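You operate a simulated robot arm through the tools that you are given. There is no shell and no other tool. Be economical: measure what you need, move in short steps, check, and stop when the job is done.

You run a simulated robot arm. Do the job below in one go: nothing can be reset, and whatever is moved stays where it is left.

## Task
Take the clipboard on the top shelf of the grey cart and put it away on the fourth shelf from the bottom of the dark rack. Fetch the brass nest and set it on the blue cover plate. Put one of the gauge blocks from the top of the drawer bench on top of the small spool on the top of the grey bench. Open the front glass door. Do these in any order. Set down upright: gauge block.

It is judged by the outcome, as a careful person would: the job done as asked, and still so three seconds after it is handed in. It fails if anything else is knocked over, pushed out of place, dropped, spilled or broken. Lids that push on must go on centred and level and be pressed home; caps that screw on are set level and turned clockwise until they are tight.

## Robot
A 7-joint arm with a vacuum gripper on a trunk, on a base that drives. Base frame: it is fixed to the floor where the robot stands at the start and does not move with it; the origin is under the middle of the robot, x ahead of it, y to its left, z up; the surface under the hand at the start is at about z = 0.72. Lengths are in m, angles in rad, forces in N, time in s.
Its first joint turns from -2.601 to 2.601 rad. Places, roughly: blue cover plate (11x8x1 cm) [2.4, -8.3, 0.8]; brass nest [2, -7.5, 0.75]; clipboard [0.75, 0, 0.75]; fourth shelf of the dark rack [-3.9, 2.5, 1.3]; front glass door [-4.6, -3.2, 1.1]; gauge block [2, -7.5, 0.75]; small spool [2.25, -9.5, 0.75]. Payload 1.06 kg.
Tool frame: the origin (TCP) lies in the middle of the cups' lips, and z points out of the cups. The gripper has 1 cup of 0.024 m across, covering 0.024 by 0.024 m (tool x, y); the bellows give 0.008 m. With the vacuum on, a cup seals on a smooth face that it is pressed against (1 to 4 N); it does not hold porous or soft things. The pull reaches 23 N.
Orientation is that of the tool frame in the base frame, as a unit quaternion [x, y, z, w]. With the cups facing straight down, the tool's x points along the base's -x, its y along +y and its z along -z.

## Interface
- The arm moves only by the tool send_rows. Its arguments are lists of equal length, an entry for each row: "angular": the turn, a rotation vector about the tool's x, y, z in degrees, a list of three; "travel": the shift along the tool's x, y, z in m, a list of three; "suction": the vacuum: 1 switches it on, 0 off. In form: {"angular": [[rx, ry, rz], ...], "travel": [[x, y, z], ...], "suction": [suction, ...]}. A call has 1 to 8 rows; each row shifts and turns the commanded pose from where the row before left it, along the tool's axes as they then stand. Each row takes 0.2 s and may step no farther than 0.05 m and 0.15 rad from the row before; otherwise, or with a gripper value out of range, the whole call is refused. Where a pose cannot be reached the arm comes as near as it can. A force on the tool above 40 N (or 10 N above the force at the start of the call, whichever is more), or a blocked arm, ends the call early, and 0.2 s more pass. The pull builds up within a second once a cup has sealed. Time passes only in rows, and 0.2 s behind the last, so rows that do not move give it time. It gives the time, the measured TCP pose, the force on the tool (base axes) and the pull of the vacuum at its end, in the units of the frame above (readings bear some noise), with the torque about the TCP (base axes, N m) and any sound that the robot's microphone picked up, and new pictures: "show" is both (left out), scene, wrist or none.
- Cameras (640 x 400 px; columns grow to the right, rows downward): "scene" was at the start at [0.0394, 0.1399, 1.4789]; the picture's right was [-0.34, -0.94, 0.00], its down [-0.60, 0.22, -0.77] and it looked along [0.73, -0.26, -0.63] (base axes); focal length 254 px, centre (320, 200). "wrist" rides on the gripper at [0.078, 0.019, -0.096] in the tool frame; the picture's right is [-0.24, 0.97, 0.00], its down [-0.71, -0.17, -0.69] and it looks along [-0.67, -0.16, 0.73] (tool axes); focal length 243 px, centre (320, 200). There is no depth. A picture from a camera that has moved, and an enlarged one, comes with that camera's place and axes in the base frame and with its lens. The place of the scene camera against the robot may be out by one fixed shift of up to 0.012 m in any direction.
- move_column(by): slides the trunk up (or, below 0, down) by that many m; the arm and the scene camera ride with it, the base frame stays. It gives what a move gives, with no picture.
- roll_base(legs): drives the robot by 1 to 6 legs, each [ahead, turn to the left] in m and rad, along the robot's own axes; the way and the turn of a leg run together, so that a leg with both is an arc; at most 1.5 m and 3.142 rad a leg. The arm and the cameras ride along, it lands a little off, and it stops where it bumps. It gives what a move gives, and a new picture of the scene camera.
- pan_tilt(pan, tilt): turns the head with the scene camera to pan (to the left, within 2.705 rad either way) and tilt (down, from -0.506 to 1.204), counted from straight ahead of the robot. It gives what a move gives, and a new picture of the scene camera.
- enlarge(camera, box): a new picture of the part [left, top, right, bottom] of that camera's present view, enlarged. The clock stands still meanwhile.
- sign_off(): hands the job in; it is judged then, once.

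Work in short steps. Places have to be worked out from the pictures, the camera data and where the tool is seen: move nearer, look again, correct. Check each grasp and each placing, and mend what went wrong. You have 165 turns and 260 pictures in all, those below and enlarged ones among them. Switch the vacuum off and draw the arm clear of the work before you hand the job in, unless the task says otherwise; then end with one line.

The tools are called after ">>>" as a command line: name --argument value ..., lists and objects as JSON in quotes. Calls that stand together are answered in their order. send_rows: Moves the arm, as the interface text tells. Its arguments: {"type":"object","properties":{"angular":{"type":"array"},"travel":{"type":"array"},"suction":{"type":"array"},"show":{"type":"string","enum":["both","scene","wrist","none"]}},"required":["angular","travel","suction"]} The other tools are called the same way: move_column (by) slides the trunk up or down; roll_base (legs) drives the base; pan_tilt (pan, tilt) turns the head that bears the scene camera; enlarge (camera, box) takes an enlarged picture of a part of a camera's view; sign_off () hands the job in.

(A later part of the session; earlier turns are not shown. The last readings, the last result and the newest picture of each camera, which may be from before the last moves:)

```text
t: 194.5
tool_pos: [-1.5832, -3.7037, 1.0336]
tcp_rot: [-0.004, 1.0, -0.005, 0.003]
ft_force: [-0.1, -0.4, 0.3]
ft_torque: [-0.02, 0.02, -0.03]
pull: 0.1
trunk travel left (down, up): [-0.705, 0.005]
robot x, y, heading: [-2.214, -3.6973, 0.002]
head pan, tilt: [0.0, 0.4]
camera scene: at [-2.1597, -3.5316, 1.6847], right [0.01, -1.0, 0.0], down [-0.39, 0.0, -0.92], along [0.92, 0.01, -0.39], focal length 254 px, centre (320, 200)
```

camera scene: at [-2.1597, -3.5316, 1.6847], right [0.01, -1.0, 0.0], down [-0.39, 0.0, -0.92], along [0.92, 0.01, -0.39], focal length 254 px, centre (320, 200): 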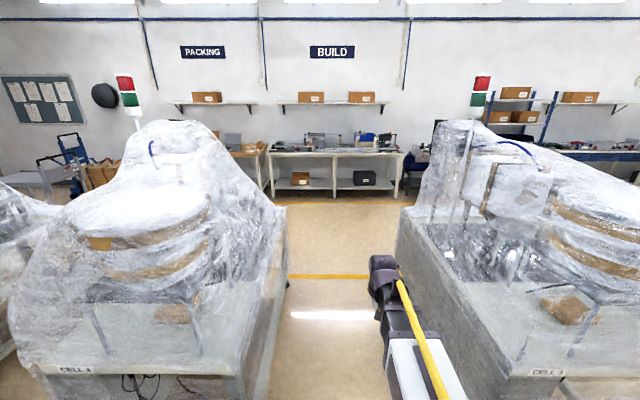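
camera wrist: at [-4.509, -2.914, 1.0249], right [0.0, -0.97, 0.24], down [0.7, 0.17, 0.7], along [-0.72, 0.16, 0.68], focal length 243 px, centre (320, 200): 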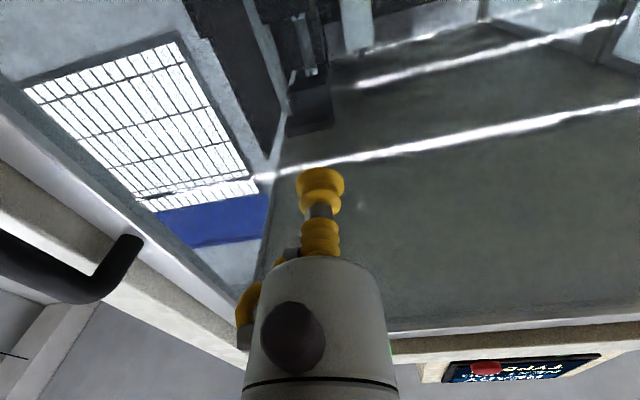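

The gap spans y from -4.27 to -3.06 and I'm near its centre. I drive through to the east aisle.

>>> roll_base --legs '[[1.4, 0], [1.4, 0], [0, -1.57]]'

>>> pan_tilt --pan 0.3 --tilt 0.25

```text
t: 211.8
tool_pos: [0.5598, -4.3414, 1.0344]
tcp_rot: [0.712, 0.702, -0.006, -0.003]
ft_force: [-0.3, 0.3, 0.3]
ft_torque: [0.02, -0.02, 0.03]
pull: 0.0
trunk travel left (down, up): [-0.705, 0.005]
robot x, y, heading: [0.5712, -3.7144, -1.586]
head pan, tilt: [0.0, 0.4]
camera scene: at [0.7481, -3.7643, 1.6847], right [-1.0, 0.02, 0.0], down [0.01, 0.39, -0.92], along [-0.01, -0.92, -0.39], focal length 254 px, centre (320, 200)
```

scene: 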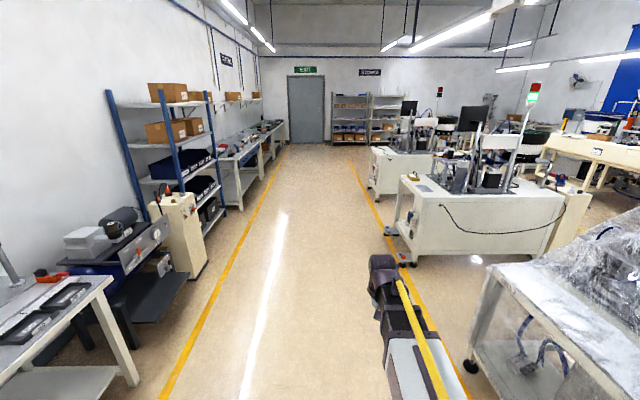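

```text
t: 212.6
tool_pos: [0.5607, -4.3418, 1.0341]
tcp_rot: [0.712, 0.702, -0.006, -0.001]
ft_force: [0.2, -0.2, 0.6]
ft_torque: [-0.01, 0.02, -0.02]
pull: 0.0
trunk travel left (down, up): [-0.705, 0.005]
robot x, y, heading: [0.5701, -3.7154, -1.586]
head pan, tilt: [0.3, 0.25]
camera scene: at [0.7758, -3.7614, 1.6987], right [-0.96, -0.28, 0.0], down [-0.07, 0.24, -0.97], along [0.27, -0.93, -0.25], focal length 254 px, centre (320, 200)
```

scene: 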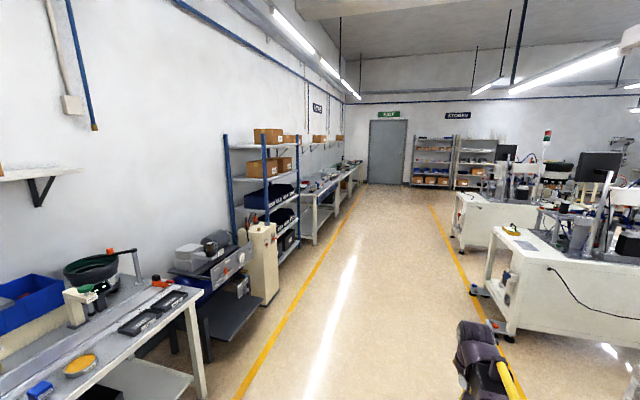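

The path is clear. I drive down to about (1.0, -7.0), alongside the benches.

>>> roll_base --legs '[[0, 0.15], [1.4, 0], [1.4, 0], [0.5, 0]]'

>>> pan_tilt --pan 0.9 --tilt 0.45

```text
t: 229.4
tool_pos: [1.0614, -7.6357, 1.0331]
tcp_rot: [0.664, 0.747, -0.006, -0.001]
ft_force: [-0.3, -0.6, 0.0]
ft_torque: [0.03, 0.02, 0.0]
pull: 0.1
trunk travel left (down, up): [-0.705, 0.005]
robot x, y, heading: [0.9931, -7.0105, -1.454]
head pan, tilt: [0.3, 0.25]
camera scene: at [1.2002, -7.033, 1.6987], right [-0.92, -0.4, 0.0], down [-0.1, 0.23, -0.97], along [0.39, -0.89, -0.25], focal length 254 px, centre (320, 200)
```

scene: 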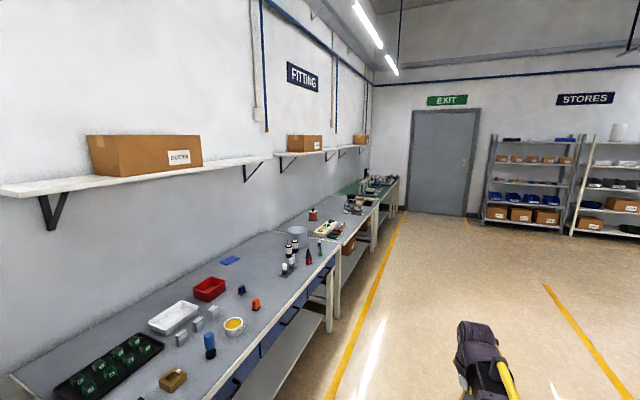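

```text
t: 230.4
tool_pos: [1.0627, -7.6344, 1.034]
tcp_rot: [0.665, 0.747, -0.006, -0.002]
ft_force: [1.0, 0.3, -0.4]
ft_torque: [0.04, 0.01, 0.02]
pull: 0.1
trunk travel left (down, up): [-0.705, 0.005]
robot x, y, heading: [1.0001, -7.008, -1.453]
head pan, tilt: [0.901, 0.45]
camera scene: at [1.2406, -6.9959, 1.6801], right [-0.53, -0.85, 0.0], down [-0.37, 0.23, -0.9], along [0.76, -0.48, -0.43], focal length 254 px, centre (320, 200)
```

scene: 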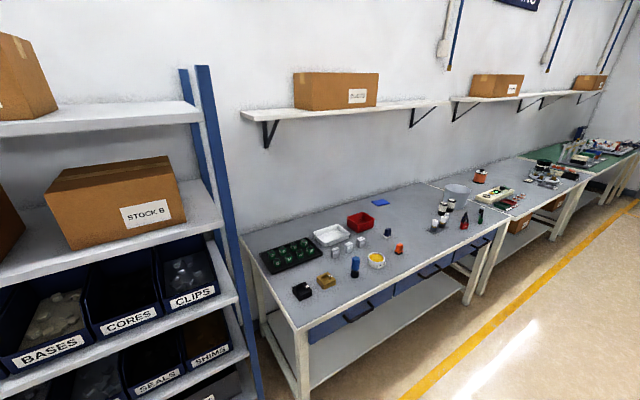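

>>> enlarge --camera "scene" --box '[250, 180, 430, 310]'

>>> enlarge --camera "scene" --box '[420, 140, 600, 250]'

```text
3.08 times, centred on (340, 245) of scene
camera zoom: at [1.2406, -6.9959, 1.6801], right [-0.53, -0.85, 0.0], down [-0.37, 0.23, -0.9], along [0.76, -0.48, -0.43], focal length 782 px, centre (258, 62)
```

zoom: 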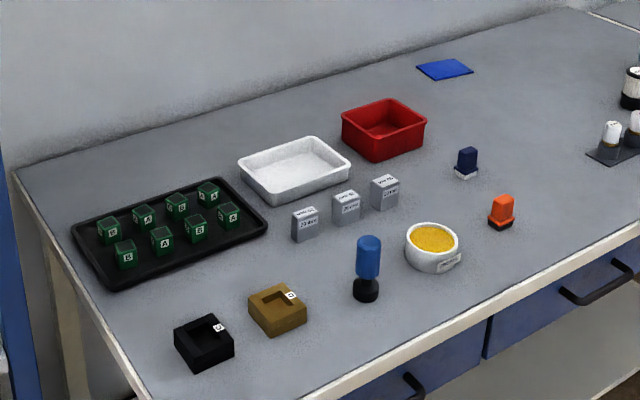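

```text
3.56 times, centred on (510, 195) of scene
camera zoom: at [1.2406, -6.9959, 1.6801], right [-0.53, -0.85, 0.0], down [-0.37, 0.23, -0.9], along [0.76, -0.48, -0.43], focal length 903 px, centre (-356, 218)
```

zoom: 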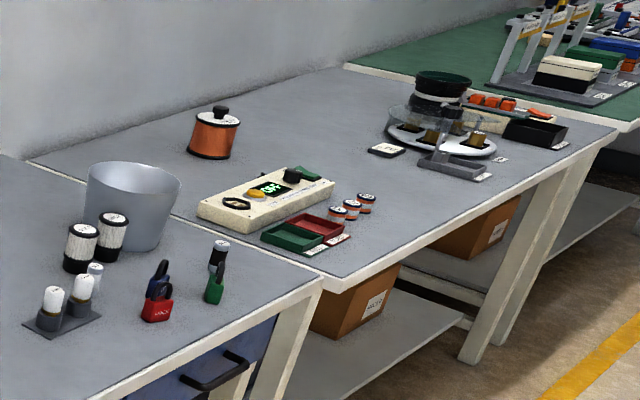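

The bench holds the brass nest, three gauge blocks and the blue plate. I drive in front of the nest and face the bench.

>>> roll_base --legs '[[0, 0.38], [0.62, 0], [0, 1.07]]'

>>> pan_tilt --pan -0.3 --tilt 0.75

```text
t: 237.8
tool_pos: [1.9178, -7.5665, 1.0335]
tcp_rot: [0.0, 1.0, -0.006, 0.002]
ft_force: [1.1, -0.6, -0.3]
ft_torque: [0.0, -0.04, 0.0]
pull: 0.1
trunk travel left (down, up): [-0.705, 0.005]
robot x, y, heading: [1.2858, -7.5572, -0.006]
head pan, tilt: [0.901, 0.45]
camera scene: at [1.3068, -7.3186, 1.68], right [0.78, -0.62, 0.0], down [-0.27, -0.34, -0.9], along [0.56, 0.7, -0.44], focal length 254 px, centre (320, 200)
```

scene: 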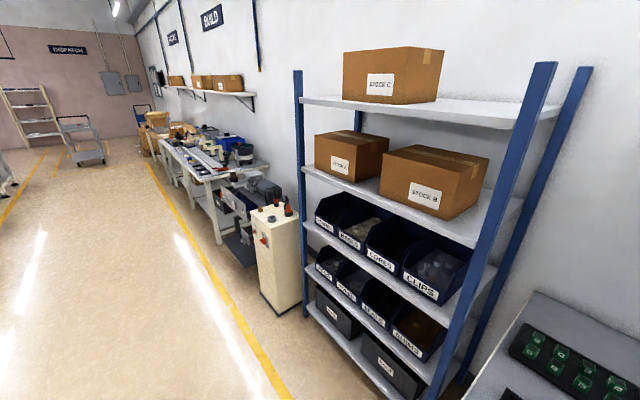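

```text
t: 239.2
tool_pos: [1.9191, -7.5664, 1.034]
tcp_rot: [0.001, 1.0, -0.006, 0.003]
ft_force: [0.1, -1.5, 0.8]
ft_torque: [0.04, -0.02, 0.0]
pull: 0.1
trunk travel left (down, up): [-0.705, 0.005]
robot x, y, heading: [1.2902, -7.5595, -0.007]
head pan, tilt: [-0.3, 0.75]
camera scene: at [1.3286, -7.4153, 1.6536], right [-0.3, -0.95, 0.0], down [-0.65, 0.2, -0.73], along [0.7, -0.22, -0.68], focal length 254 px, centre (320, 200)
```

scene: 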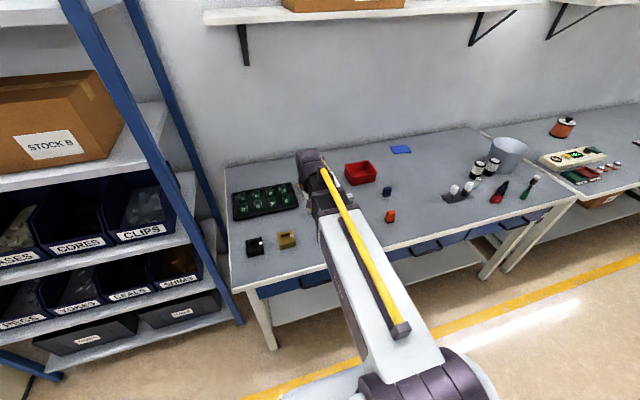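

Triangulation puts the bench top at z≈0.85 and the nest at about (1.94, -7.48). I take a wrist view to refine.

>>> send_rows --angular '[[0, 0, 0], [0, 0, 0], [0, 0, 0]]' --travel '[[0.02, 0.045, 0], [0.02, 0.045, 0], [0.0, 0, 0]]' --suction '[0, 0, 0]' --show "both"

```text
t: 240.0
tool_pos: [1.8775, -7.4757, 1.0336]
tcp_rot: [0.001, 1.0, -0.005, 0.002]
ft_force: [-0.7, 0.7, 0.2]
ft_torque: [0.01, 0.01, 0.0]
pull: 0.2
trunk travel left (down, up): [-0.705, 0.005]
robot x, y, heading: [1.2932, -7.5578, -0.004]
head pan, tilt: [-0.3, 0.75]
camera scene: at [1.3285, -7.4151, 1.6536], right [-0.3, -0.95, 0.0], down [-0.65, 0.2, -0.73], along [0.7, -0.22, -0.68], focal length 254 px, centre (320, 200)
camera wrist: at [1.7995, -7.4558, 1.1265], right [0.24, 0.97, -0.01], down [0.7, -0.17, 0.69], along [0.67, -0.17, -0.72], focal length 243 px, centre (320, 200)
```

scene: 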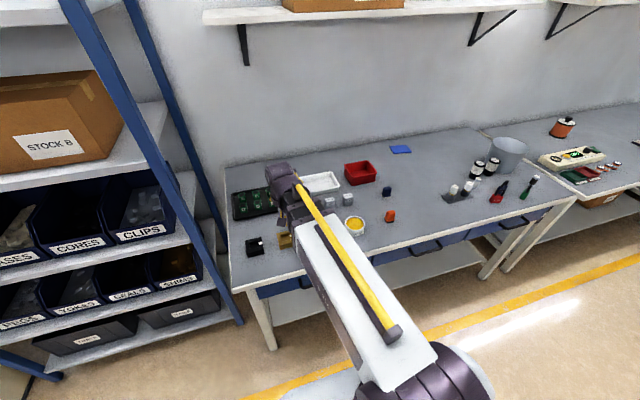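
wrist: 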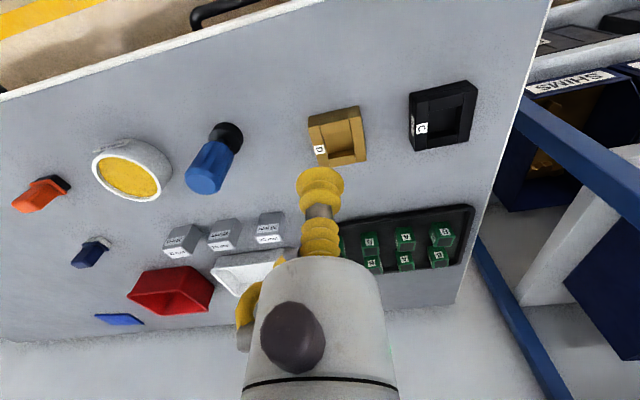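

>>> enlarge --camera "wrist" --box '[270, 80, 400, 190]'

```text
3.64 times, centred on (335, 135) of wrist
camera zoom: at [1.7995, -7.4558, 1.1265], right [0.24, 0.97, -0.01], down [0.7, -0.17, 0.69], along [0.67, -0.17, -0.72], focal length 882 px, centre (266, 436)
```

zoom: 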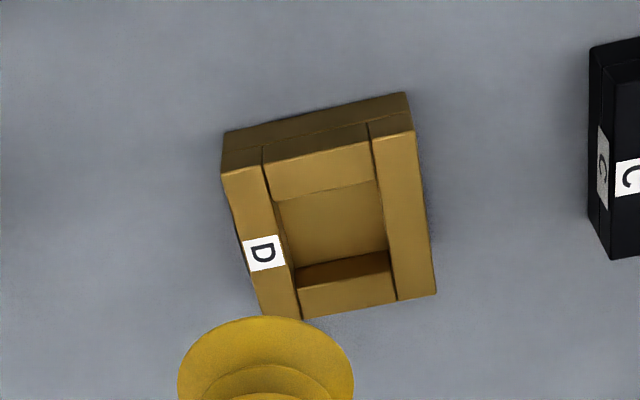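

The nest is a block with a square pocket about 34 mm wide, and the pocket floor suits the 24 mm cup. Its centre is at about (1.96, -7.474), so I move above it and lower.

>>> send_rows --angular '[[0, 0, 0], [0, 0, 0], [0, 0, 0], [0, 0, 0]]' --travel '[[-0.042, 0, 0], [-0.04, 0.002, 0], [0, 0, 0.045], [0, 0, 0.045]]' --suction '[0, 0, 0, 0]' --show "wrist"

>>> enlarge --camera "wrist" --box '[260, 100, 400, 200]'

```text
t: 241.0
tool_pos: [1.9601, -7.4758, 0.9429]
tcp_rot: [0.001, 1.0, -0.005, 0.003]
ft_force: [0.2, 0.5, -0.8]
ft_torque: [-0.01, 0.0, -0.01]
pull: 0.0
trunk travel left (down, up): [-0.705, 0.005]
robot x, y, heading: [1.2908, -7.5588, -0.002]
head pan, tilt: [-0.3, 0.75]
camera wrist: at [1.8824, -7.4562, 1.0366], right [0.24, 0.97, -0.01], down [0.7, -0.17, 0.69], along [0.67, -0.17, -0.72], focal length 243 px, centre (320, 200)
```

wrist: 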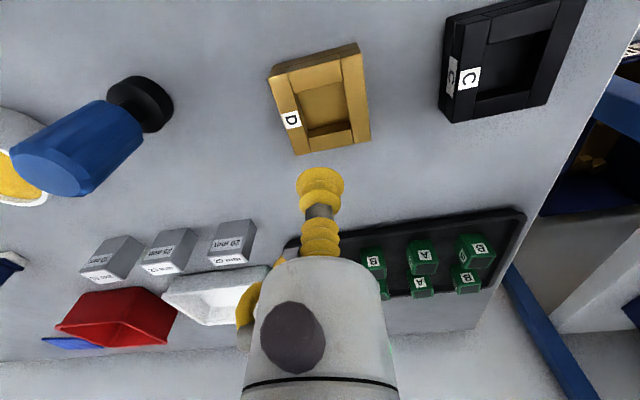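

```text
4.00 times, centred on (330, 150) of wrist
camera zoom: at [1.8824, -7.4562, 1.0366], right [0.24, 0.97, -0.01], down [0.7, -0.17, 0.69], along [0.67, -0.17, -0.72], focal length 970 px, centre (280, 400)
```

zoom: 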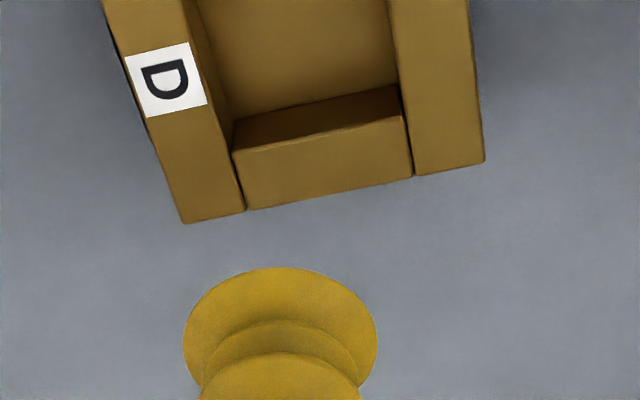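

Both views put the pocket floor at about (1.955, -7.470). I lower to 0.90 and check.

>>> send_rows --angular '[[0, 0, 0], [0, 0, 0]]' --travel '[[0.004, 0.005, 0.03], [0, 0, 0.01]]' --suction '[0, 0]' --show "none"

>>> enlarge --camera "wrist" --box '[240, 80, 400, 200]'

```text
t: 241.6
tool_pos: [1.9577, -7.4709, 0.9034]
tcp_rot: [0.001, 1.0, -0.006, 0.002]
ft_force: [0.7, -0.7, 0.2]
ft_torque: [-0.01, 0.0, 0.02]
pull: 0.1
trunk travel left (down, up): [-0.705, 0.005]
robot x, y, heading: [1.29, -7.5574, -0.003]
head pan, tilt: [-0.3, 0.75]
```

```text
3.33 times, centred on (320, 140) of wrist
camera zoom: at [1.8788, -7.4513, 0.9967], right [0.24, 0.97, -0.01], down [0.7, -0.17, 0.69], along [0.67, -0.17, -0.72], focal length 809 px, centre (320, 400)
```

zoom: 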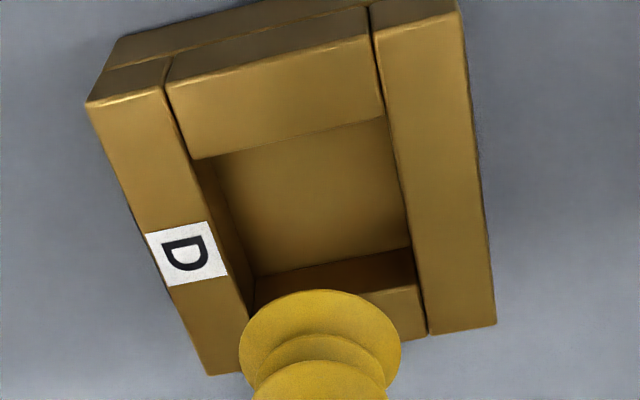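

The floor centre is at about (1.955, -7.4715, 0.86), right under the cup. I descend with suction in small steps.

>>> send_rows --angular '[[0, 0, 0], [0, 0, 0], [0, 0, 0], [0, 0, 0], [0, 0, 0], [0, 0, 0], [0, 0, 0]]' --travel '[[0.001, -0.0005, 0.02], [0, 0, 0.012], [0, 0, 0.005], [0, 0, 0.003], [0, 0, 0.003], [0, 0, 0], [0, 0, 0]]' --suction '[0, 1, 1, 1, 1, 1, 1]' --show "none"

>>> enlarge --camera "wrist" --box '[240, 80, 400, 200]'

```text
t: 243.2
tool_pos: [1.9552, -7.4724, 0.8594]
tcp_rot: [0.001, 1.0, -0.006, 0.002]
ft_force: [0.0, -0.3, -0.8]
ft_torque: [0.0, 0.02, -0.02]
pull: 0.1
trunk travel left (down, up): [-0.705, 0.005]
robot x, y, heading: [1.2866, -7.5611, -0.005]
head pan, tilt: [-0.3, 0.75]
```

```text
3.33 times, centred on (320, 140) of wrist
camera zoom: at [1.8778, -7.4522, 0.9542], right [0.24, 0.97, -0.01], down [0.7, -0.17, 0.69], along [0.67, -0.17, -0.72], focal length 809 px, centre (320, 400)
```

zoom: 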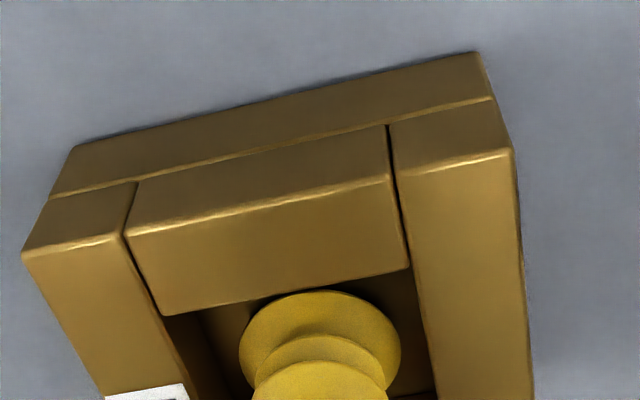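

The cup is inside the pocket but sits about 3 mm toward +y. I correct and continue down.

>>> send_rows --angular '[[0, 0, 0], [0, 0, 0], [0, 0, 0], [0, 0, 0], [0, 0, 0], [0, 0, 0]]' --travel '[[0.0015, -0.0025, 0], [0, 0, 0.003], [0, 0, 0.003], [0, 0, 0.003], [0, 0, 0], [0, 0, 0]]' --suction '[1, 1, 1, 1, 1, 1]' --show "none"

>>> enlarge --camera "wrist" --box '[240, 80, 400, 200]'

```text
t: 244.6
tool_pos: [1.9544, -7.4749, 0.8525]
tcp_rot: [0.001, 1.0, -0.004, 0.003]
ft_force: [6.3, -1.8, 15.1]
ft_torque: [0.09, 0.16, 0.01]
pull: 23.0
trunk travel left (down, up): [-0.705, 0.005]
robot x, y, heading: [1.2862, -7.5608, 0.001]
head pan, tilt: [-0.3, 0.75]
```

```text
3.33 times, centred on (320, 140) of wrist
camera zoom: at [1.8762, -7.455, 0.9452], right [0.24, 0.97, -0.01], down [0.7, -0.17, 0.69], along [0.67, -0.17, -0.72], focal length 809 px, centre (320, 400)
```

zoom: 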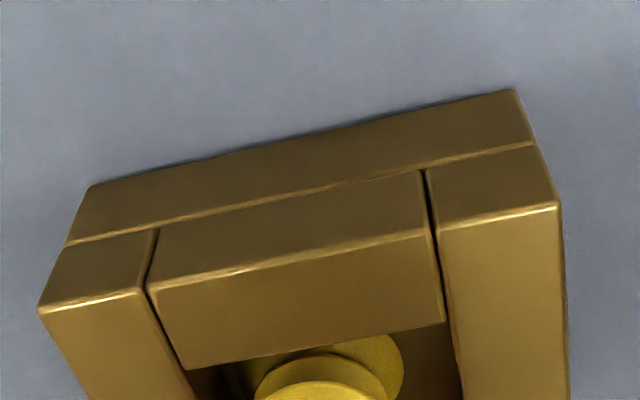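

Sealed at 23 N in the pocket. I lift slowly and check the hold.

>>> send_rows --angular '[[0, 0, 0], [0, 0, 0], [0, 0, 0], [0, 0, 0], [0, 0, 0], [0, 0, 0], [0, 0, 0]]' --travel '[[0, 0, -0.008], [0, 0, -0.01], [0, 0, -0.02], [0, 0, -0.04], [0, 0, -0.04], [0, 0, -0.04], [0, 0, 0]]' --suction '[1, 1, 1, 1, 1, 1, 1]' --show "both"

```text
t: 246.2
tool_pos: [1.9535, -7.4731, 1.0094]
tcp_rot: [0.002, 1.0, -0.005, 0.002]
ft_force: [-0.3, 0.9, -3.5]
ft_torque: [0.0, 0.04, -0.03]
pull: 22.7
trunk travel left (down, up): [-0.705, 0.005]
robot x, y, heading: [1.2883, -7.5563, -0.002]
head pan, tilt: [-0.3, 0.75]
camera scene: at [1.3288, -7.4152, 1.6536], right [-0.3, -0.95, 0.0], down [-0.65, 0.2, -0.73], along [0.7, -0.22, -0.68], focal length 254 px, centre (320, 200)
camera wrist: at [1.8749, -7.4536, 1.1031], right [0.24, 0.97, -0.01], down [0.7, -0.17, 0.69], along [0.67, -0.17, -0.72], focal length 243 px, centre (320, 200)
```

scene: 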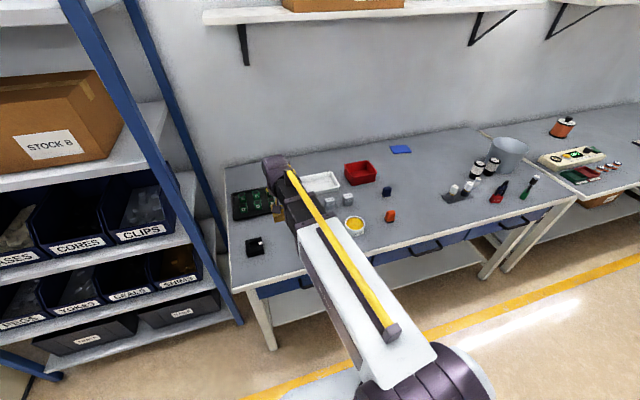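
wrist: 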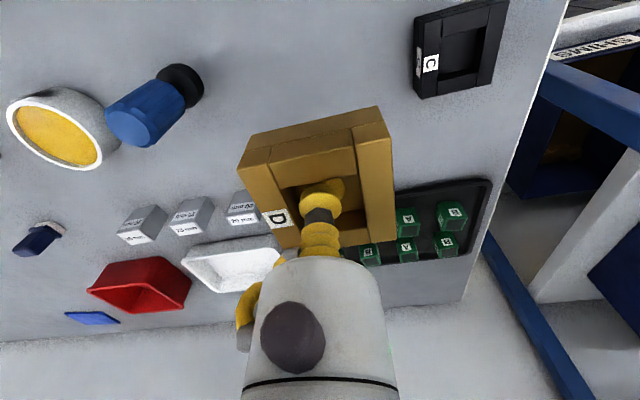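

The nest is held. The blue plate is at about (2.42, -8.25), so I raise the arm and drive to stand in front of it.

>>> send_rows --angular '[[0, 0, 0], [0, 0, 0], [0, 0, 0]]' --travel '[[0.02, 0, -0.04], [0.02, 0, -0.04], [0, 0, 0]]' --suction '[1, 1, 1]' --show "none"

>>> roll_base --legs '[[0, -1.57], [0.745, 0], [0, 1.57], [0.1, 0]]'

>>> pan_tilt --pan -0.1 --tilt 0.65

```text
t: 247.0
tool_pos: [1.9129, -7.473, 1.0896]
tcp_rot: [0.002, 1.0, -0.006, 0.002]
ft_force: [0.1, -0.9, -4.6]
ft_torque: [-0.01, 0.01, 0.02]
pull: 22.6
trunk travel left (down, up): [-0.705, 0.005]
robot x, y, heading: [1.2928, -7.5611, 0.001]
head pan, tilt: [-0.3, 0.75]
```

```text
t: 259.4
tool_pos: [2.0043, -8.2347, 1.0884]
tcp_rot: [0.01, 1.0, -0.005, 0.002]
ft_force: [0.3, 0.3, -3.5]
ft_torque: [-0.04, 0.02, 0.0]
pull: 23.3
trunk travel left (down, up): [-0.705, 0.005]
robot x, y, heading: [1.3789, -8.3093, -0.023]
head pan, tilt: [-0.3, 0.75]
camera scene: at [1.4206, -8.1647, 1.6535], right [-0.32, -0.95, 0.0], down [-0.65, 0.22, -0.73], along [0.69, -0.23, -0.68], focal length 254 px, centre (320, 200)
```

scene: 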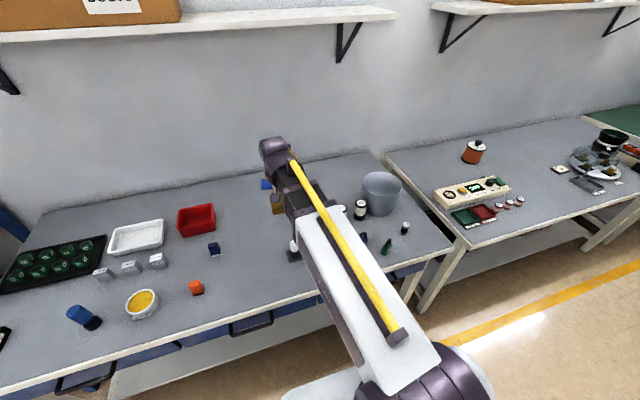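

```text
t: 260.2
tool_pos: [2.0027, -8.2335, 1.0888]
tcp_rot: [0.01, 1.0, -0.005, 0.003]
ft_force: [-0.1, 0.4, -4.3]
ft_torque: [0.0, 0.03, 0.03]
pull: 22.9
trunk travel left (down, up): [-0.705, 0.005]
robot x, y, heading: [1.3771, -8.3087, -0.024]
head pan, tilt: [-0.099, 0.649]
camera scene: at [1.4274, -8.149, 1.6621], right [-0.12, -0.99, 0.0], down [-0.6, 0.07, -0.8], along [0.79, -0.1, -0.6], focal length 254 px, centre (320, 200)
```

scene: 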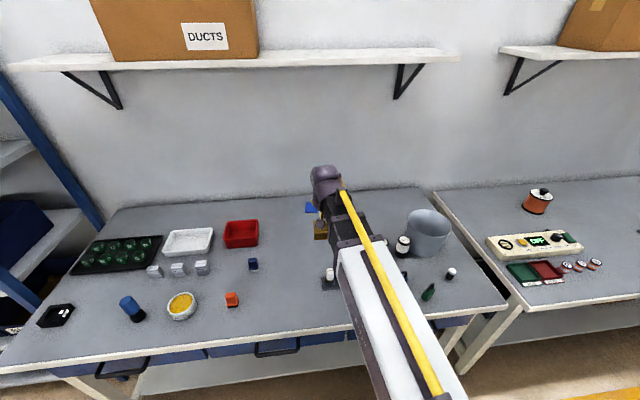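

I need about 0.1 m more reach, so I ease the base forward and extend the arm partway with a wrist look.

>>> roll_base --legs '[[0.1, 0.02]]'

>>> send_rows --angular '[[0, 0, 0], [0, 0, 0], [0, 0, 0], [0, 0, 0], [0, 0, 0]]' --travel '[[-0.045, 0, 0], [-0.045, 0, 0], [-0.045, 0, 0], [-0.045, 0, 0], [0, 0, 0]]' --suction '[1, 1, 1, 1, 1]' --show "both"

```text
t: 261.3
tool_pos: [2.1019, -8.2238, 1.0885]
tcp_rot: [0.002, 1.0, -0.005, 0.003]
ft_force: [-0.4, -0.3, -4.8]
ft_torque: [-0.06, -0.03, -0.05]
pull: 22.7
trunk travel left (down, up): [-0.705, 0.005]
robot x, y, heading: [1.4781, -8.3142, -0.005]
head pan, tilt: [-0.099, 0.649]
camera scene: at [1.5249, -8.1495, 1.6621], right [-0.1, -0.99, 0.0], down [-0.6, 0.06, -0.8], along [0.79, -0.08, -0.61], focal length 254 px, centre (320, 200)
```

scene: 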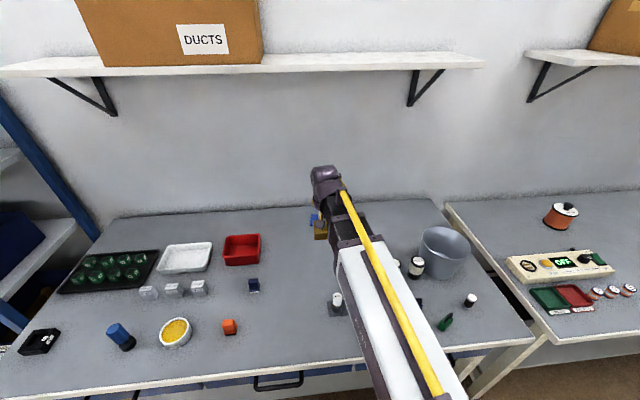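

```text
t: 262.5
tool_pos: [2.2823, -8.2245, 1.0893]
tcp_rot: [0.002, 1.0, -0.005, 0.003]
ft_force: [-0.4, 0.4, -4.0]
ft_torque: [-0.03, 0.02, 0.0]
pull: 23.2
trunk travel left (down, up): [-0.705, 0.005]
robot x, y, heading: [1.478, -8.3086, -0.008]
head pan, tilt: [-0.099, 0.649]
camera scene: at [1.5244, -8.1496, 1.6622], right [-0.1, -0.99, 0.0], down [-0.6, 0.06, -0.8], along [0.79, -0.08, -0.6], focal length 254 px, centre (320, 200)
camera wrist: at [2.2039, -8.2037, 1.1834], right [0.24, 0.97, -0.01], down [0.7, -0.17, 0.69], along [0.67, -0.17, -0.72], focal length 243 px, centre (320, 200)
```

scene: 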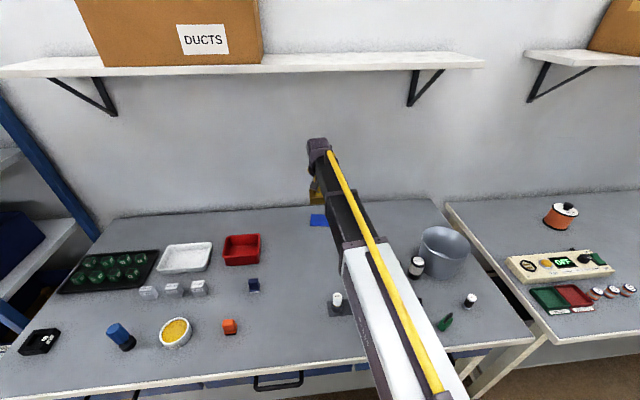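
wrist: 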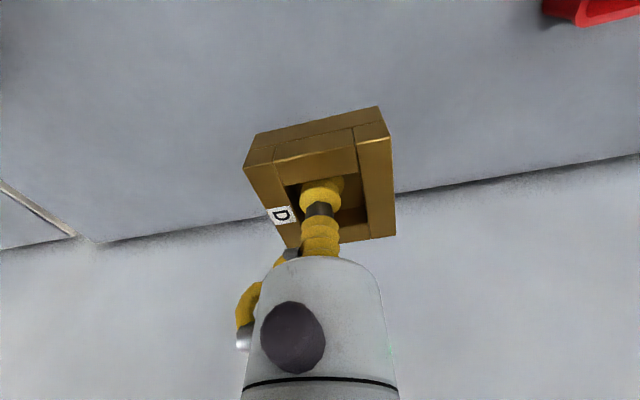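

>>> enlarge --camera "scene" --box '[280, 170, 370, 250]'

```text
5.00 times, centred on (325, 210) of scene
camera zoom: at [1.5244, -8.1496, 1.6622], right [-0.1, -0.99, 0.0], down [-0.6, 0.06, -0.8], along [0.79, -0.08, -0.6], focal length 1270 px, centre (295, 150)
```

zoom: 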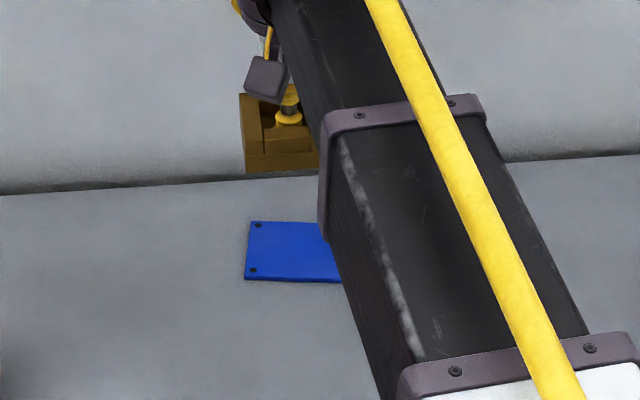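

The plate's visible edge gives its centre at about (2.433, -8.25). I move the nest above it at z≈0.93.

>>> send_rows --angular '[[0, 0, 0], [0, 0, 0], [0, 0, 0], [0, 0, 0], [0, 0, 0], [0, 0, 0], [0, 0, 0]]' --travel '[[-0.025, -0.006, 0.04], [-0.025, -0.006, 0.04], [-0.035, -0.006, 0.03], [-0.035, -0.006, 0.03], [-0.02, -0.002, 0.01], [-0.01, 0, 0.01], [0, 0, 0]]' --suction '[1, 1, 1, 1, 1, 1, 1]' --show "both"

>>> enlarge --camera "scene" --box '[270, 170, 370, 250]'

```text
t: 264.1
tool_pos: [2.4323, -8.2526, 0.9292]
tcp_rot: [0.002, 1.0, -0.005, 0.004]
ft_force: [-0.8, -0.3, -3.7]
ft_torque: [-0.03, 0.03, -0.05]
pull: 22.9
trunk travel left (down, up): [-0.705, 0.005]
robot x, y, heading: [1.4784, -8.3104, -0.005]
head pan, tilt: [-0.099, 0.649]
camera scene: at [1.5246, -8.1496, 1.6622], right [-0.1, -0.99, 0.0], down [-0.6, 0.06, -0.8], along [0.79, -0.08, -0.6], focal length 254 px, centre (320, 200)
camera wrist: at [2.3548, -8.2317, 1.024], right [0.24, 0.97, -0.01], down [0.7, -0.17, 0.69], along [0.67, -0.17, -0.72], focal length 243 px, centre (320, 200)
```

scene: 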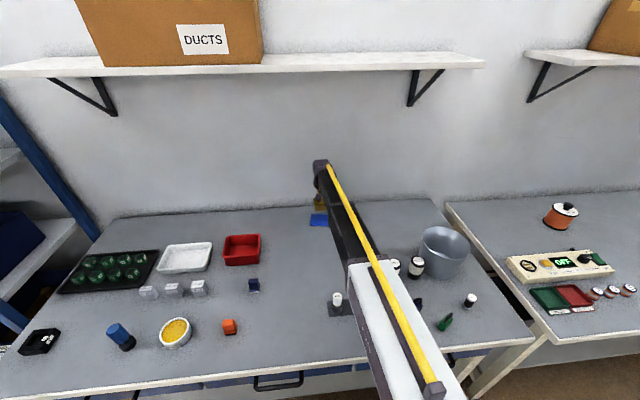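
wrist: 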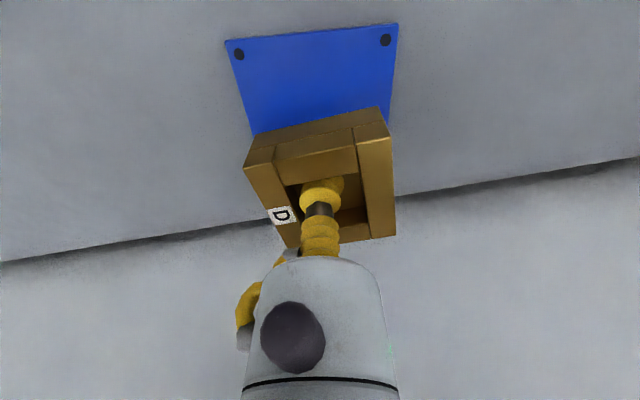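

```text
5.00 times, centred on (320, 210) of scene
camera zoom: at [1.5246, -8.1496, 1.6622], right [-0.1, -0.99, 0.0], down [-0.6, 0.06, -0.8], along [0.79, -0.08, -0.6], focal length 1270 px, centre (320, 150)
```

zoom: 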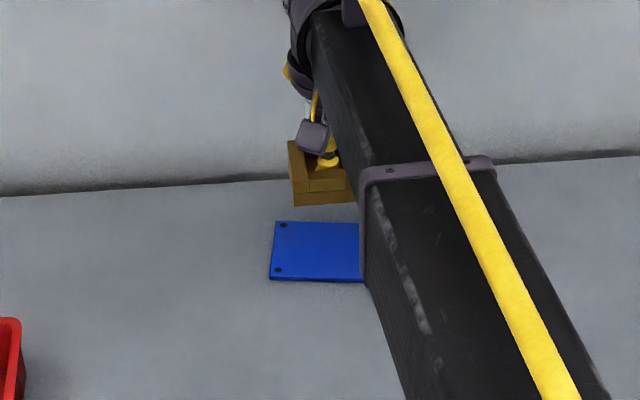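

The wrist view, which was accurate at pickup, puts the plate centre at about (2.42, -8.247). I shift 12 mm back and lower gently.

>>> send_rows --angular '[[0, 0, 0], [0, 0, 0], [0, 0, 0], [0, 0, 0]]' --travel '[[0.012, 0.005, 0.02], [0, 0, 0.02], [0, 0, 0.01], [0, 0, 0]]' --suction '[1, 1, 1, 1]' --show "wrist"

>>> enlarge --camera "scene" --box '[270, 170, 370, 250]'

```text
t: 265.1
tool_pos: [2.4209, -8.2479, 0.8815]
tcp_rot: [0.002, 1.0, -0.005, 0.002]
ft_force: [-1.3, -0.4, -4.3]
ft_torque: [0.01, -0.01, 0.02]
pull: 23.1
trunk travel left (down, up): [-0.705, 0.005]
robot x, y, heading: [1.4773, -8.3108, -0.005]
head pan, tilt: [-0.099, 0.649]
camera wrist: at [2.3424, -8.2277, 0.9742], right [0.24, 0.97, -0.01], down [0.7, -0.17, 0.69], along [0.67, -0.17, -0.72], focal length 243 px, centre (320, 200)
```

wrist: 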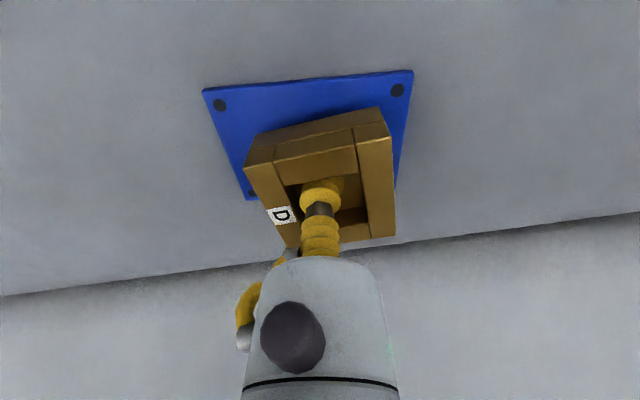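

```text
5.00 times, centred on (320, 210) of scene
camera zoom: at [1.5245, -8.1496, 1.6622], right [-0.1, -0.99, 0.0], down [-0.6, 0.06, -0.8], along [0.79, -0.08, -0.6], focal length 1270 px, centre (320, 150)
```

zoom: 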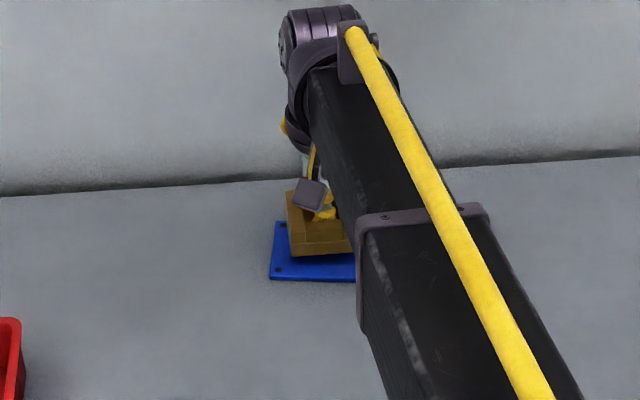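

The plate's corners give a centre of (2.422, -8.253), so the nest is within 5 mm. I lower it to contact.

>>> send_rows --angular '[[0, 0, 0], [0, 0, 0], [0, 0, 0], [0, 0, 0], [0, 0, 0]]' --travel '[[-0.001, -0.004, 0.008], [0, 0, 0.005], [0, 0, 0.003], [0, 0, 0.002], [0, 0, 0]]' --suction '[1, 1, 1, 1, 1]' --show "none"

```text
t: 266.3
tool_pos: [2.4208, -8.253, 0.8633]
tcp_rot: [0.002, 1.0, -0.005, 0.002]
ft_force: [1.1, 0.0, 0.2]
ft_torque: [0.07, 0.05, -0.05]
pull: 22.4
trunk travel left (down, up): [-0.705, 0.005]
robot x, y, heading: [1.479, -8.3121, -0.008]
head pan, tilt: [-0.099, 0.649]
```

The load has gone to zero, so it is touching. I lower 2 mm more, release, and lift out straight.

>>> send_rows --angular '[[0, 0, 0], [0, 0, 0], [0, 0, 0], [0, 0, 0], [0, 0, 0], [0, 0, 0], [0, 0, 0], [0, 0, 0]]' --travel '[[0, 0, 0.0015], [0, 0, 0], [0, 0, 0], [0, 0, 0], [0, 0, -0.005], [0, 0, -0.02], [0, 0, -0.03], [0, 0, -0.04]]' --suction '[1, 0, 0, 0, 0, 0, 0, 0]' --show "wrist"

>>> enlarge --camera "scene" --box '[270, 170, 370, 250]'

```text
t: 268.1
tool_pos: [2.4208, -8.2517, 0.9577]
tcp_rot: [0.001, 1.0, -0.004, 0.003]
ft_force: [-0.5, -0.1, 0.5]
ft_torque: [0.0, 0.02, 0.0]
pull: 0.2
trunk travel left (down, up): [-0.705, 0.005]
robot x, y, heading: [1.4778, -8.3122, -0.008]
head pan, tilt: [-0.099, 0.649]
camera wrist: at [2.3436, -8.2323, 1.0507], right [0.24, 0.97, -0.01], down [0.7, -0.17, 0.69], along [0.67, -0.17, -0.72], focal length 243 px, centre (320, 200)
```

wrist: 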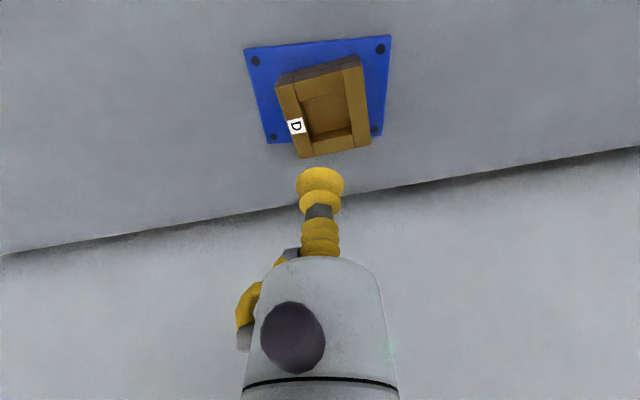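

```text
5.00 times, centred on (320, 210) of scene
camera zoom: at [1.5239, -8.1497, 1.6622], right [-0.1, -0.99, 0.0], down [-0.6, 0.06, -0.8], along [0.79, -0.08, -0.6], focal length 1270 px, centre (320, 150)
```

zoom: 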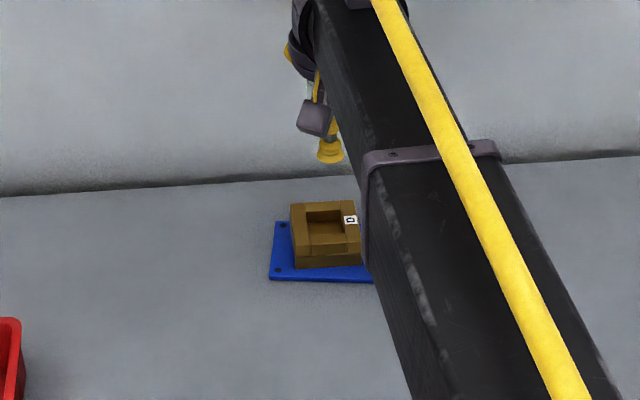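

The nest sits centred on the plate. Next are the gauge blocks near (2.09, -7.7): I raise and retract, then drive the base across.

>>> send_rows --angular '[[0, 0, 0], [0, 0, 0], [0, 0, 0], [0, 0, 0], [0, 0, 0], [0, 0, 0]]' --travel '[[0.02, 0, -0.04], [0.03, 0, -0.035], [0.04, 0, -0.03], [0.045, 0, -0.02], [0.045, 0, -0.01], [0.045, 0, -0.01]]' --suction '[0, 0, 0, 0, 0, 0]' --show "none"

>>> roll_base --legs '[[-0.13, 0], [0, 1.57], [0.5, 0], [0, -1.57]]'

>>> pan_tilt --pan -0.1 --tilt 0.75

```text
t: 269.5
tool_pos: [2.1941, -8.25, 1.101]
tcp_rot: [0.002, 1.0, -0.005, 0.003]
ft_force: [0.0, -0.4, -0.2]
ft_torque: [-0.01, 0.02, -0.01]
pull: 0.0
trunk travel left (down, up): [-0.705, 0.005]
robot x, y, heading: [1.476, -8.3093, -0.007]
head pan, tilt: [-0.099, 0.649]
```

```text
t: 281.0
tool_pos: [2.0728, -7.7551, 1.1004]
tcp_rot: [0.007, 1.0, -0.005, 0.002]
ft_force: [-0.2, 0.8, 0.1]
ft_torque: [0.0, -0.01, 0.0]
pull: 0.0
trunk travel left (down, up): [-0.705, 0.005]
robot x, y, heading: [1.3542, -7.8073, -0.017]
head pan, tilt: [-0.099, 0.649]
camera scene: at [1.4028, -7.6483, 1.6622], right [-0.11, -0.99, 0.0], down [-0.6, 0.07, -0.8], along [0.79, -0.09, -0.6], focal length 254 px, centre (320, 200)
```

scene: 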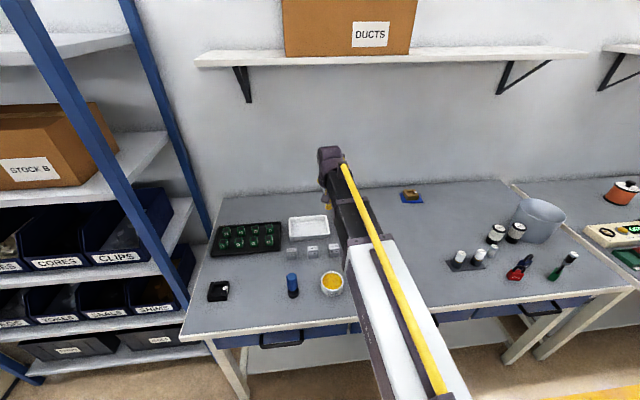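

```text
t: 281.7
tool_pos: [2.0733, -7.7553, 1.1008]
tcp_rot: [0.007, 1.0, -0.006, 0.002]
ft_force: [0.7, -0.1, 0.2]
ft_torque: [0.01, 0.0, -0.01]
pull: 0.0
trunk travel left (down, up): [-0.705, 0.005]
robot x, y, heading: [1.3524, -7.8097, -0.015]
head pan, tilt: [-0.099, 0.75]
camera scene: at [1.3989, -7.6477, 1.6536], right [-0.11, -0.99, 0.0], down [-0.68, 0.08, -0.73], along [0.73, -0.08, -0.68], focal length 254 px, centre (320, 200)
```

scene: 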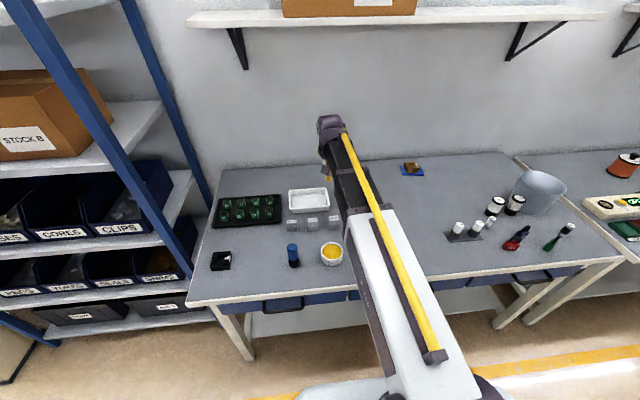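

Blocks are close to the TCP's column. I take a wrist view from above.

>>> send_rows --angular '[[0, 0, 0], [0, 0, 0], [0, 0, 0]]' --travel '[[0.04, 0.03, 0.01], [0, 0, 0.04], [0, 0, 0.03]]' --suction '[0, 0, 0]' --show "wrist"

>>> enlarge --camera "wrist" --box '[160, 60, 360, 200]'

```text
refused: row 1 steps farther than a row can; nothing moved
```

```text
2.86 times, centred on (260, 130) of wrist
camera zoom: at [1.9948, -7.734, 1.1947], right [0.25, 0.97, -0.01], down [0.7, -0.17, 0.69], along [0.67, -0.18, -0.72], focal length 693 px, centre (491, 400)
```

zoom: 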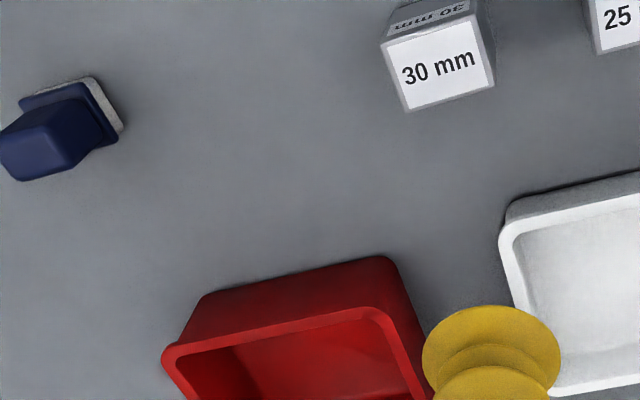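

The near block is the "30 mm" one at about (2.09, -7.785), with a flat labelled top. I move back a bit and lower for a better look.

>>> send_rows --angular '[[0, 0, 0], [0, 0, 0], [0, 0, 0]]' --travel '[[0.025, -0.015, 0.03], [0, -0.015, 0.04], [0, 0, 0.04]]' --suction '[0, 0, 0]' --show "wrist"

>>> enlarge --camera "wrist" --box '[260, 60, 420, 180]'

```text
t: 282.5
tool_pos: [2.0474, -7.7862, 0.99]
tcp_rot: [0.007, 1.0, -0.005, 0.003]
ft_force: [0.2, 0.4, -0.1]
ft_torque: [-0.02, 0.02, 0.02]
pull: 0.1
trunk travel left (down, up): [-0.705, 0.005]
robot x, y, heading: [1.3543, -7.8098, -0.017]
head pan, tilt: [-0.099, 0.75]
camera wrist: at [1.969, -7.7651, 1.0839], right [0.25, 0.97, -0.01], down [0.7, -0.17, 0.69], along [0.67, -0.18, -0.72], focal length 243 px, centre (320, 200)
```

wrist: 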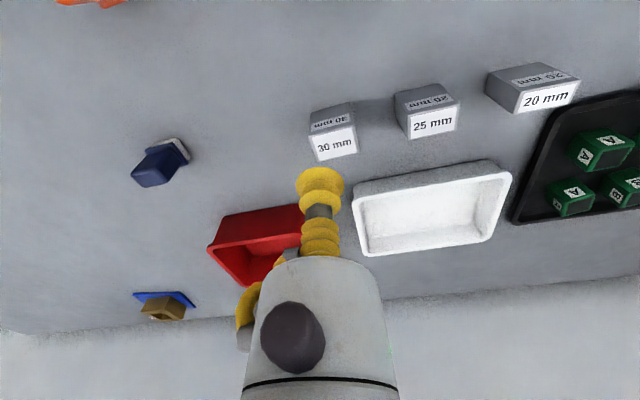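

```text
3.33 times, centred on (340, 120) of wrist
camera zoom: at [1.969, -7.7651, 1.0839], right [0.25, 0.97, -0.01], down [0.7, -0.17, 0.69], along [0.67, -0.18, -0.72], focal length 809 px, centre (253, 467)
```

zoom: 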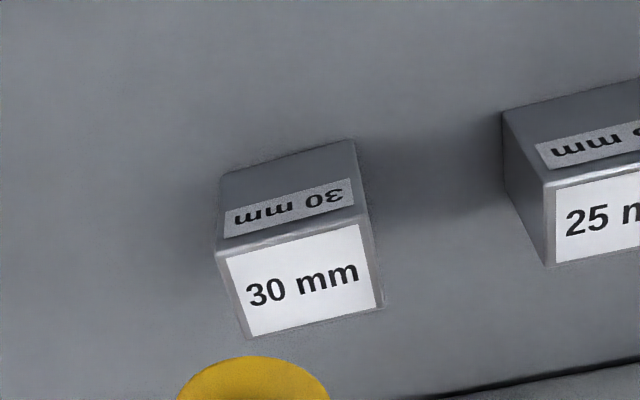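

The block's top centre triangulates to (2.088, -7.784, 0.883). I move above it, down to about 0.905.

>>> send_rows --angular '[[0, 0, 0], [0, 0, 0], [0, 0, 0]]' --travel '[[-0.041, 0.002, 0.02], [0, 0, 0.035], [0, 0, 0.03]]' --suction '[0, 0, 0]' --show "none"

>>> enlarge --camera "wrist" --box '[240, 100, 400, 220]'

```text
t: 283.3
tool_pos: [2.0904, -7.7864, 0.9061]
tcp_rot: [0.006, 1.0, -0.005, 0.003]
ft_force: [0.5, -0.5, 0.7]
ft_torque: [0.02, -0.02, 0.03]
pull: 0.1
trunk travel left (down, up): [-0.705, 0.005]
robot x, y, heading: [1.3556, -7.8087, -0.016]
head pan, tilt: [-0.099, 0.75]
```

```text
3.33 times, centred on (320, 160) of wrist
camera zoom: at [2.0118, -7.7646, 0.9996], right [0.25, 0.97, -0.01], down [0.7, -0.17, 0.69], along [0.67, -0.18, -0.72], focal length 809 px, centre (320, 333)
```

zoom: 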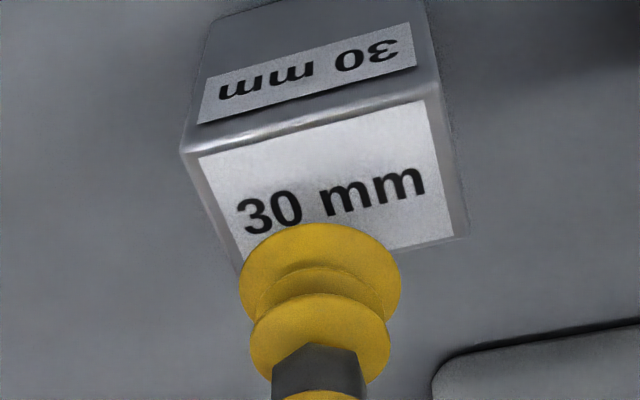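

Centred to within 3 mm. I correct and descend with suction.

>>> send_rows --angular '[[0, 0, 0], [0, 0, 0], [0, 0, 0], [0, 0, 0], [0, 0, 0], [0, 0, 0], [0, 0, 0]]' --travel '[[0.002, 0.003, 0.012], [0, 0, 0.006], [0, 0, 0.004], [0, 0, 0.003], [0, 0, 0.003], [0, 0, 0], [0, 0, 0]]' --suction '[0, 1, 1, 1, 1, 1, 1]' --show "none"

```text
t: 284.8
tool_pos: [2.0877, -7.7827, 0.8818]
tcp_rot: [0.008, 1.0, -0.005, 0.005]
ft_force: [2.2, -0.3, 19.9]
ft_torque: [0.06, 0.12, -0.03]
pull: 22.3
trunk travel left (down, up): [-0.705, 0.005]
robot x, y, heading: [1.3559, -7.8087, -0.013]
head pan, tilt: [-0.099, 0.75]
stopped in row 7: the force on the tool passed its limit at 40 N (the readings are from after the stop); the commanded pose is now the measured one
```

Sealed. I lift gently and check.

>>> send_rows --angular '[[0, 0, 0], [0, 0, 0], [0, 0, 0], [0, 0, 0], [0, 0, 0], [0, 0, 0], [0, 0, 0]]' --travel '[[0, 0, -0.005], [0, 0, -0.01], [0, 0, -0.02], [0, 0, -0.04], [0, 0, -0.045], [0, 0, -0.045], [0, 0, -0.045]]' --suction '[1, 1, 1, 1, 1, 1, 1]' --show "wrist"

```text
t: 286.4
tool_pos: [2.0859, -7.7794, 1.0905]
tcp_rot: [0.007, 1.0, -0.005, 0.003]
ft_force: [-0.7, -1.8, -1.9]
ft_torque: [0.01, 0.0, -0.04]
pull: 22.9
trunk travel left (down, up): [-0.705, 0.005]
robot x, y, heading: [1.3538, -7.808, -0.016]
head pan, tilt: [-0.099, 0.75]
camera wrist: at [2.0086, -7.759, 1.1832], right [0.25, 0.97, -0.01], down [0.7, -0.17, 0.69], along [0.67, -0.18, -0.72], focal length 243 px, centre (320, 200)
```

wrist: 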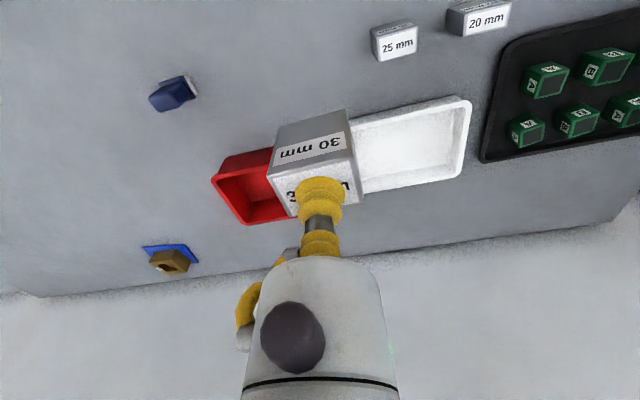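

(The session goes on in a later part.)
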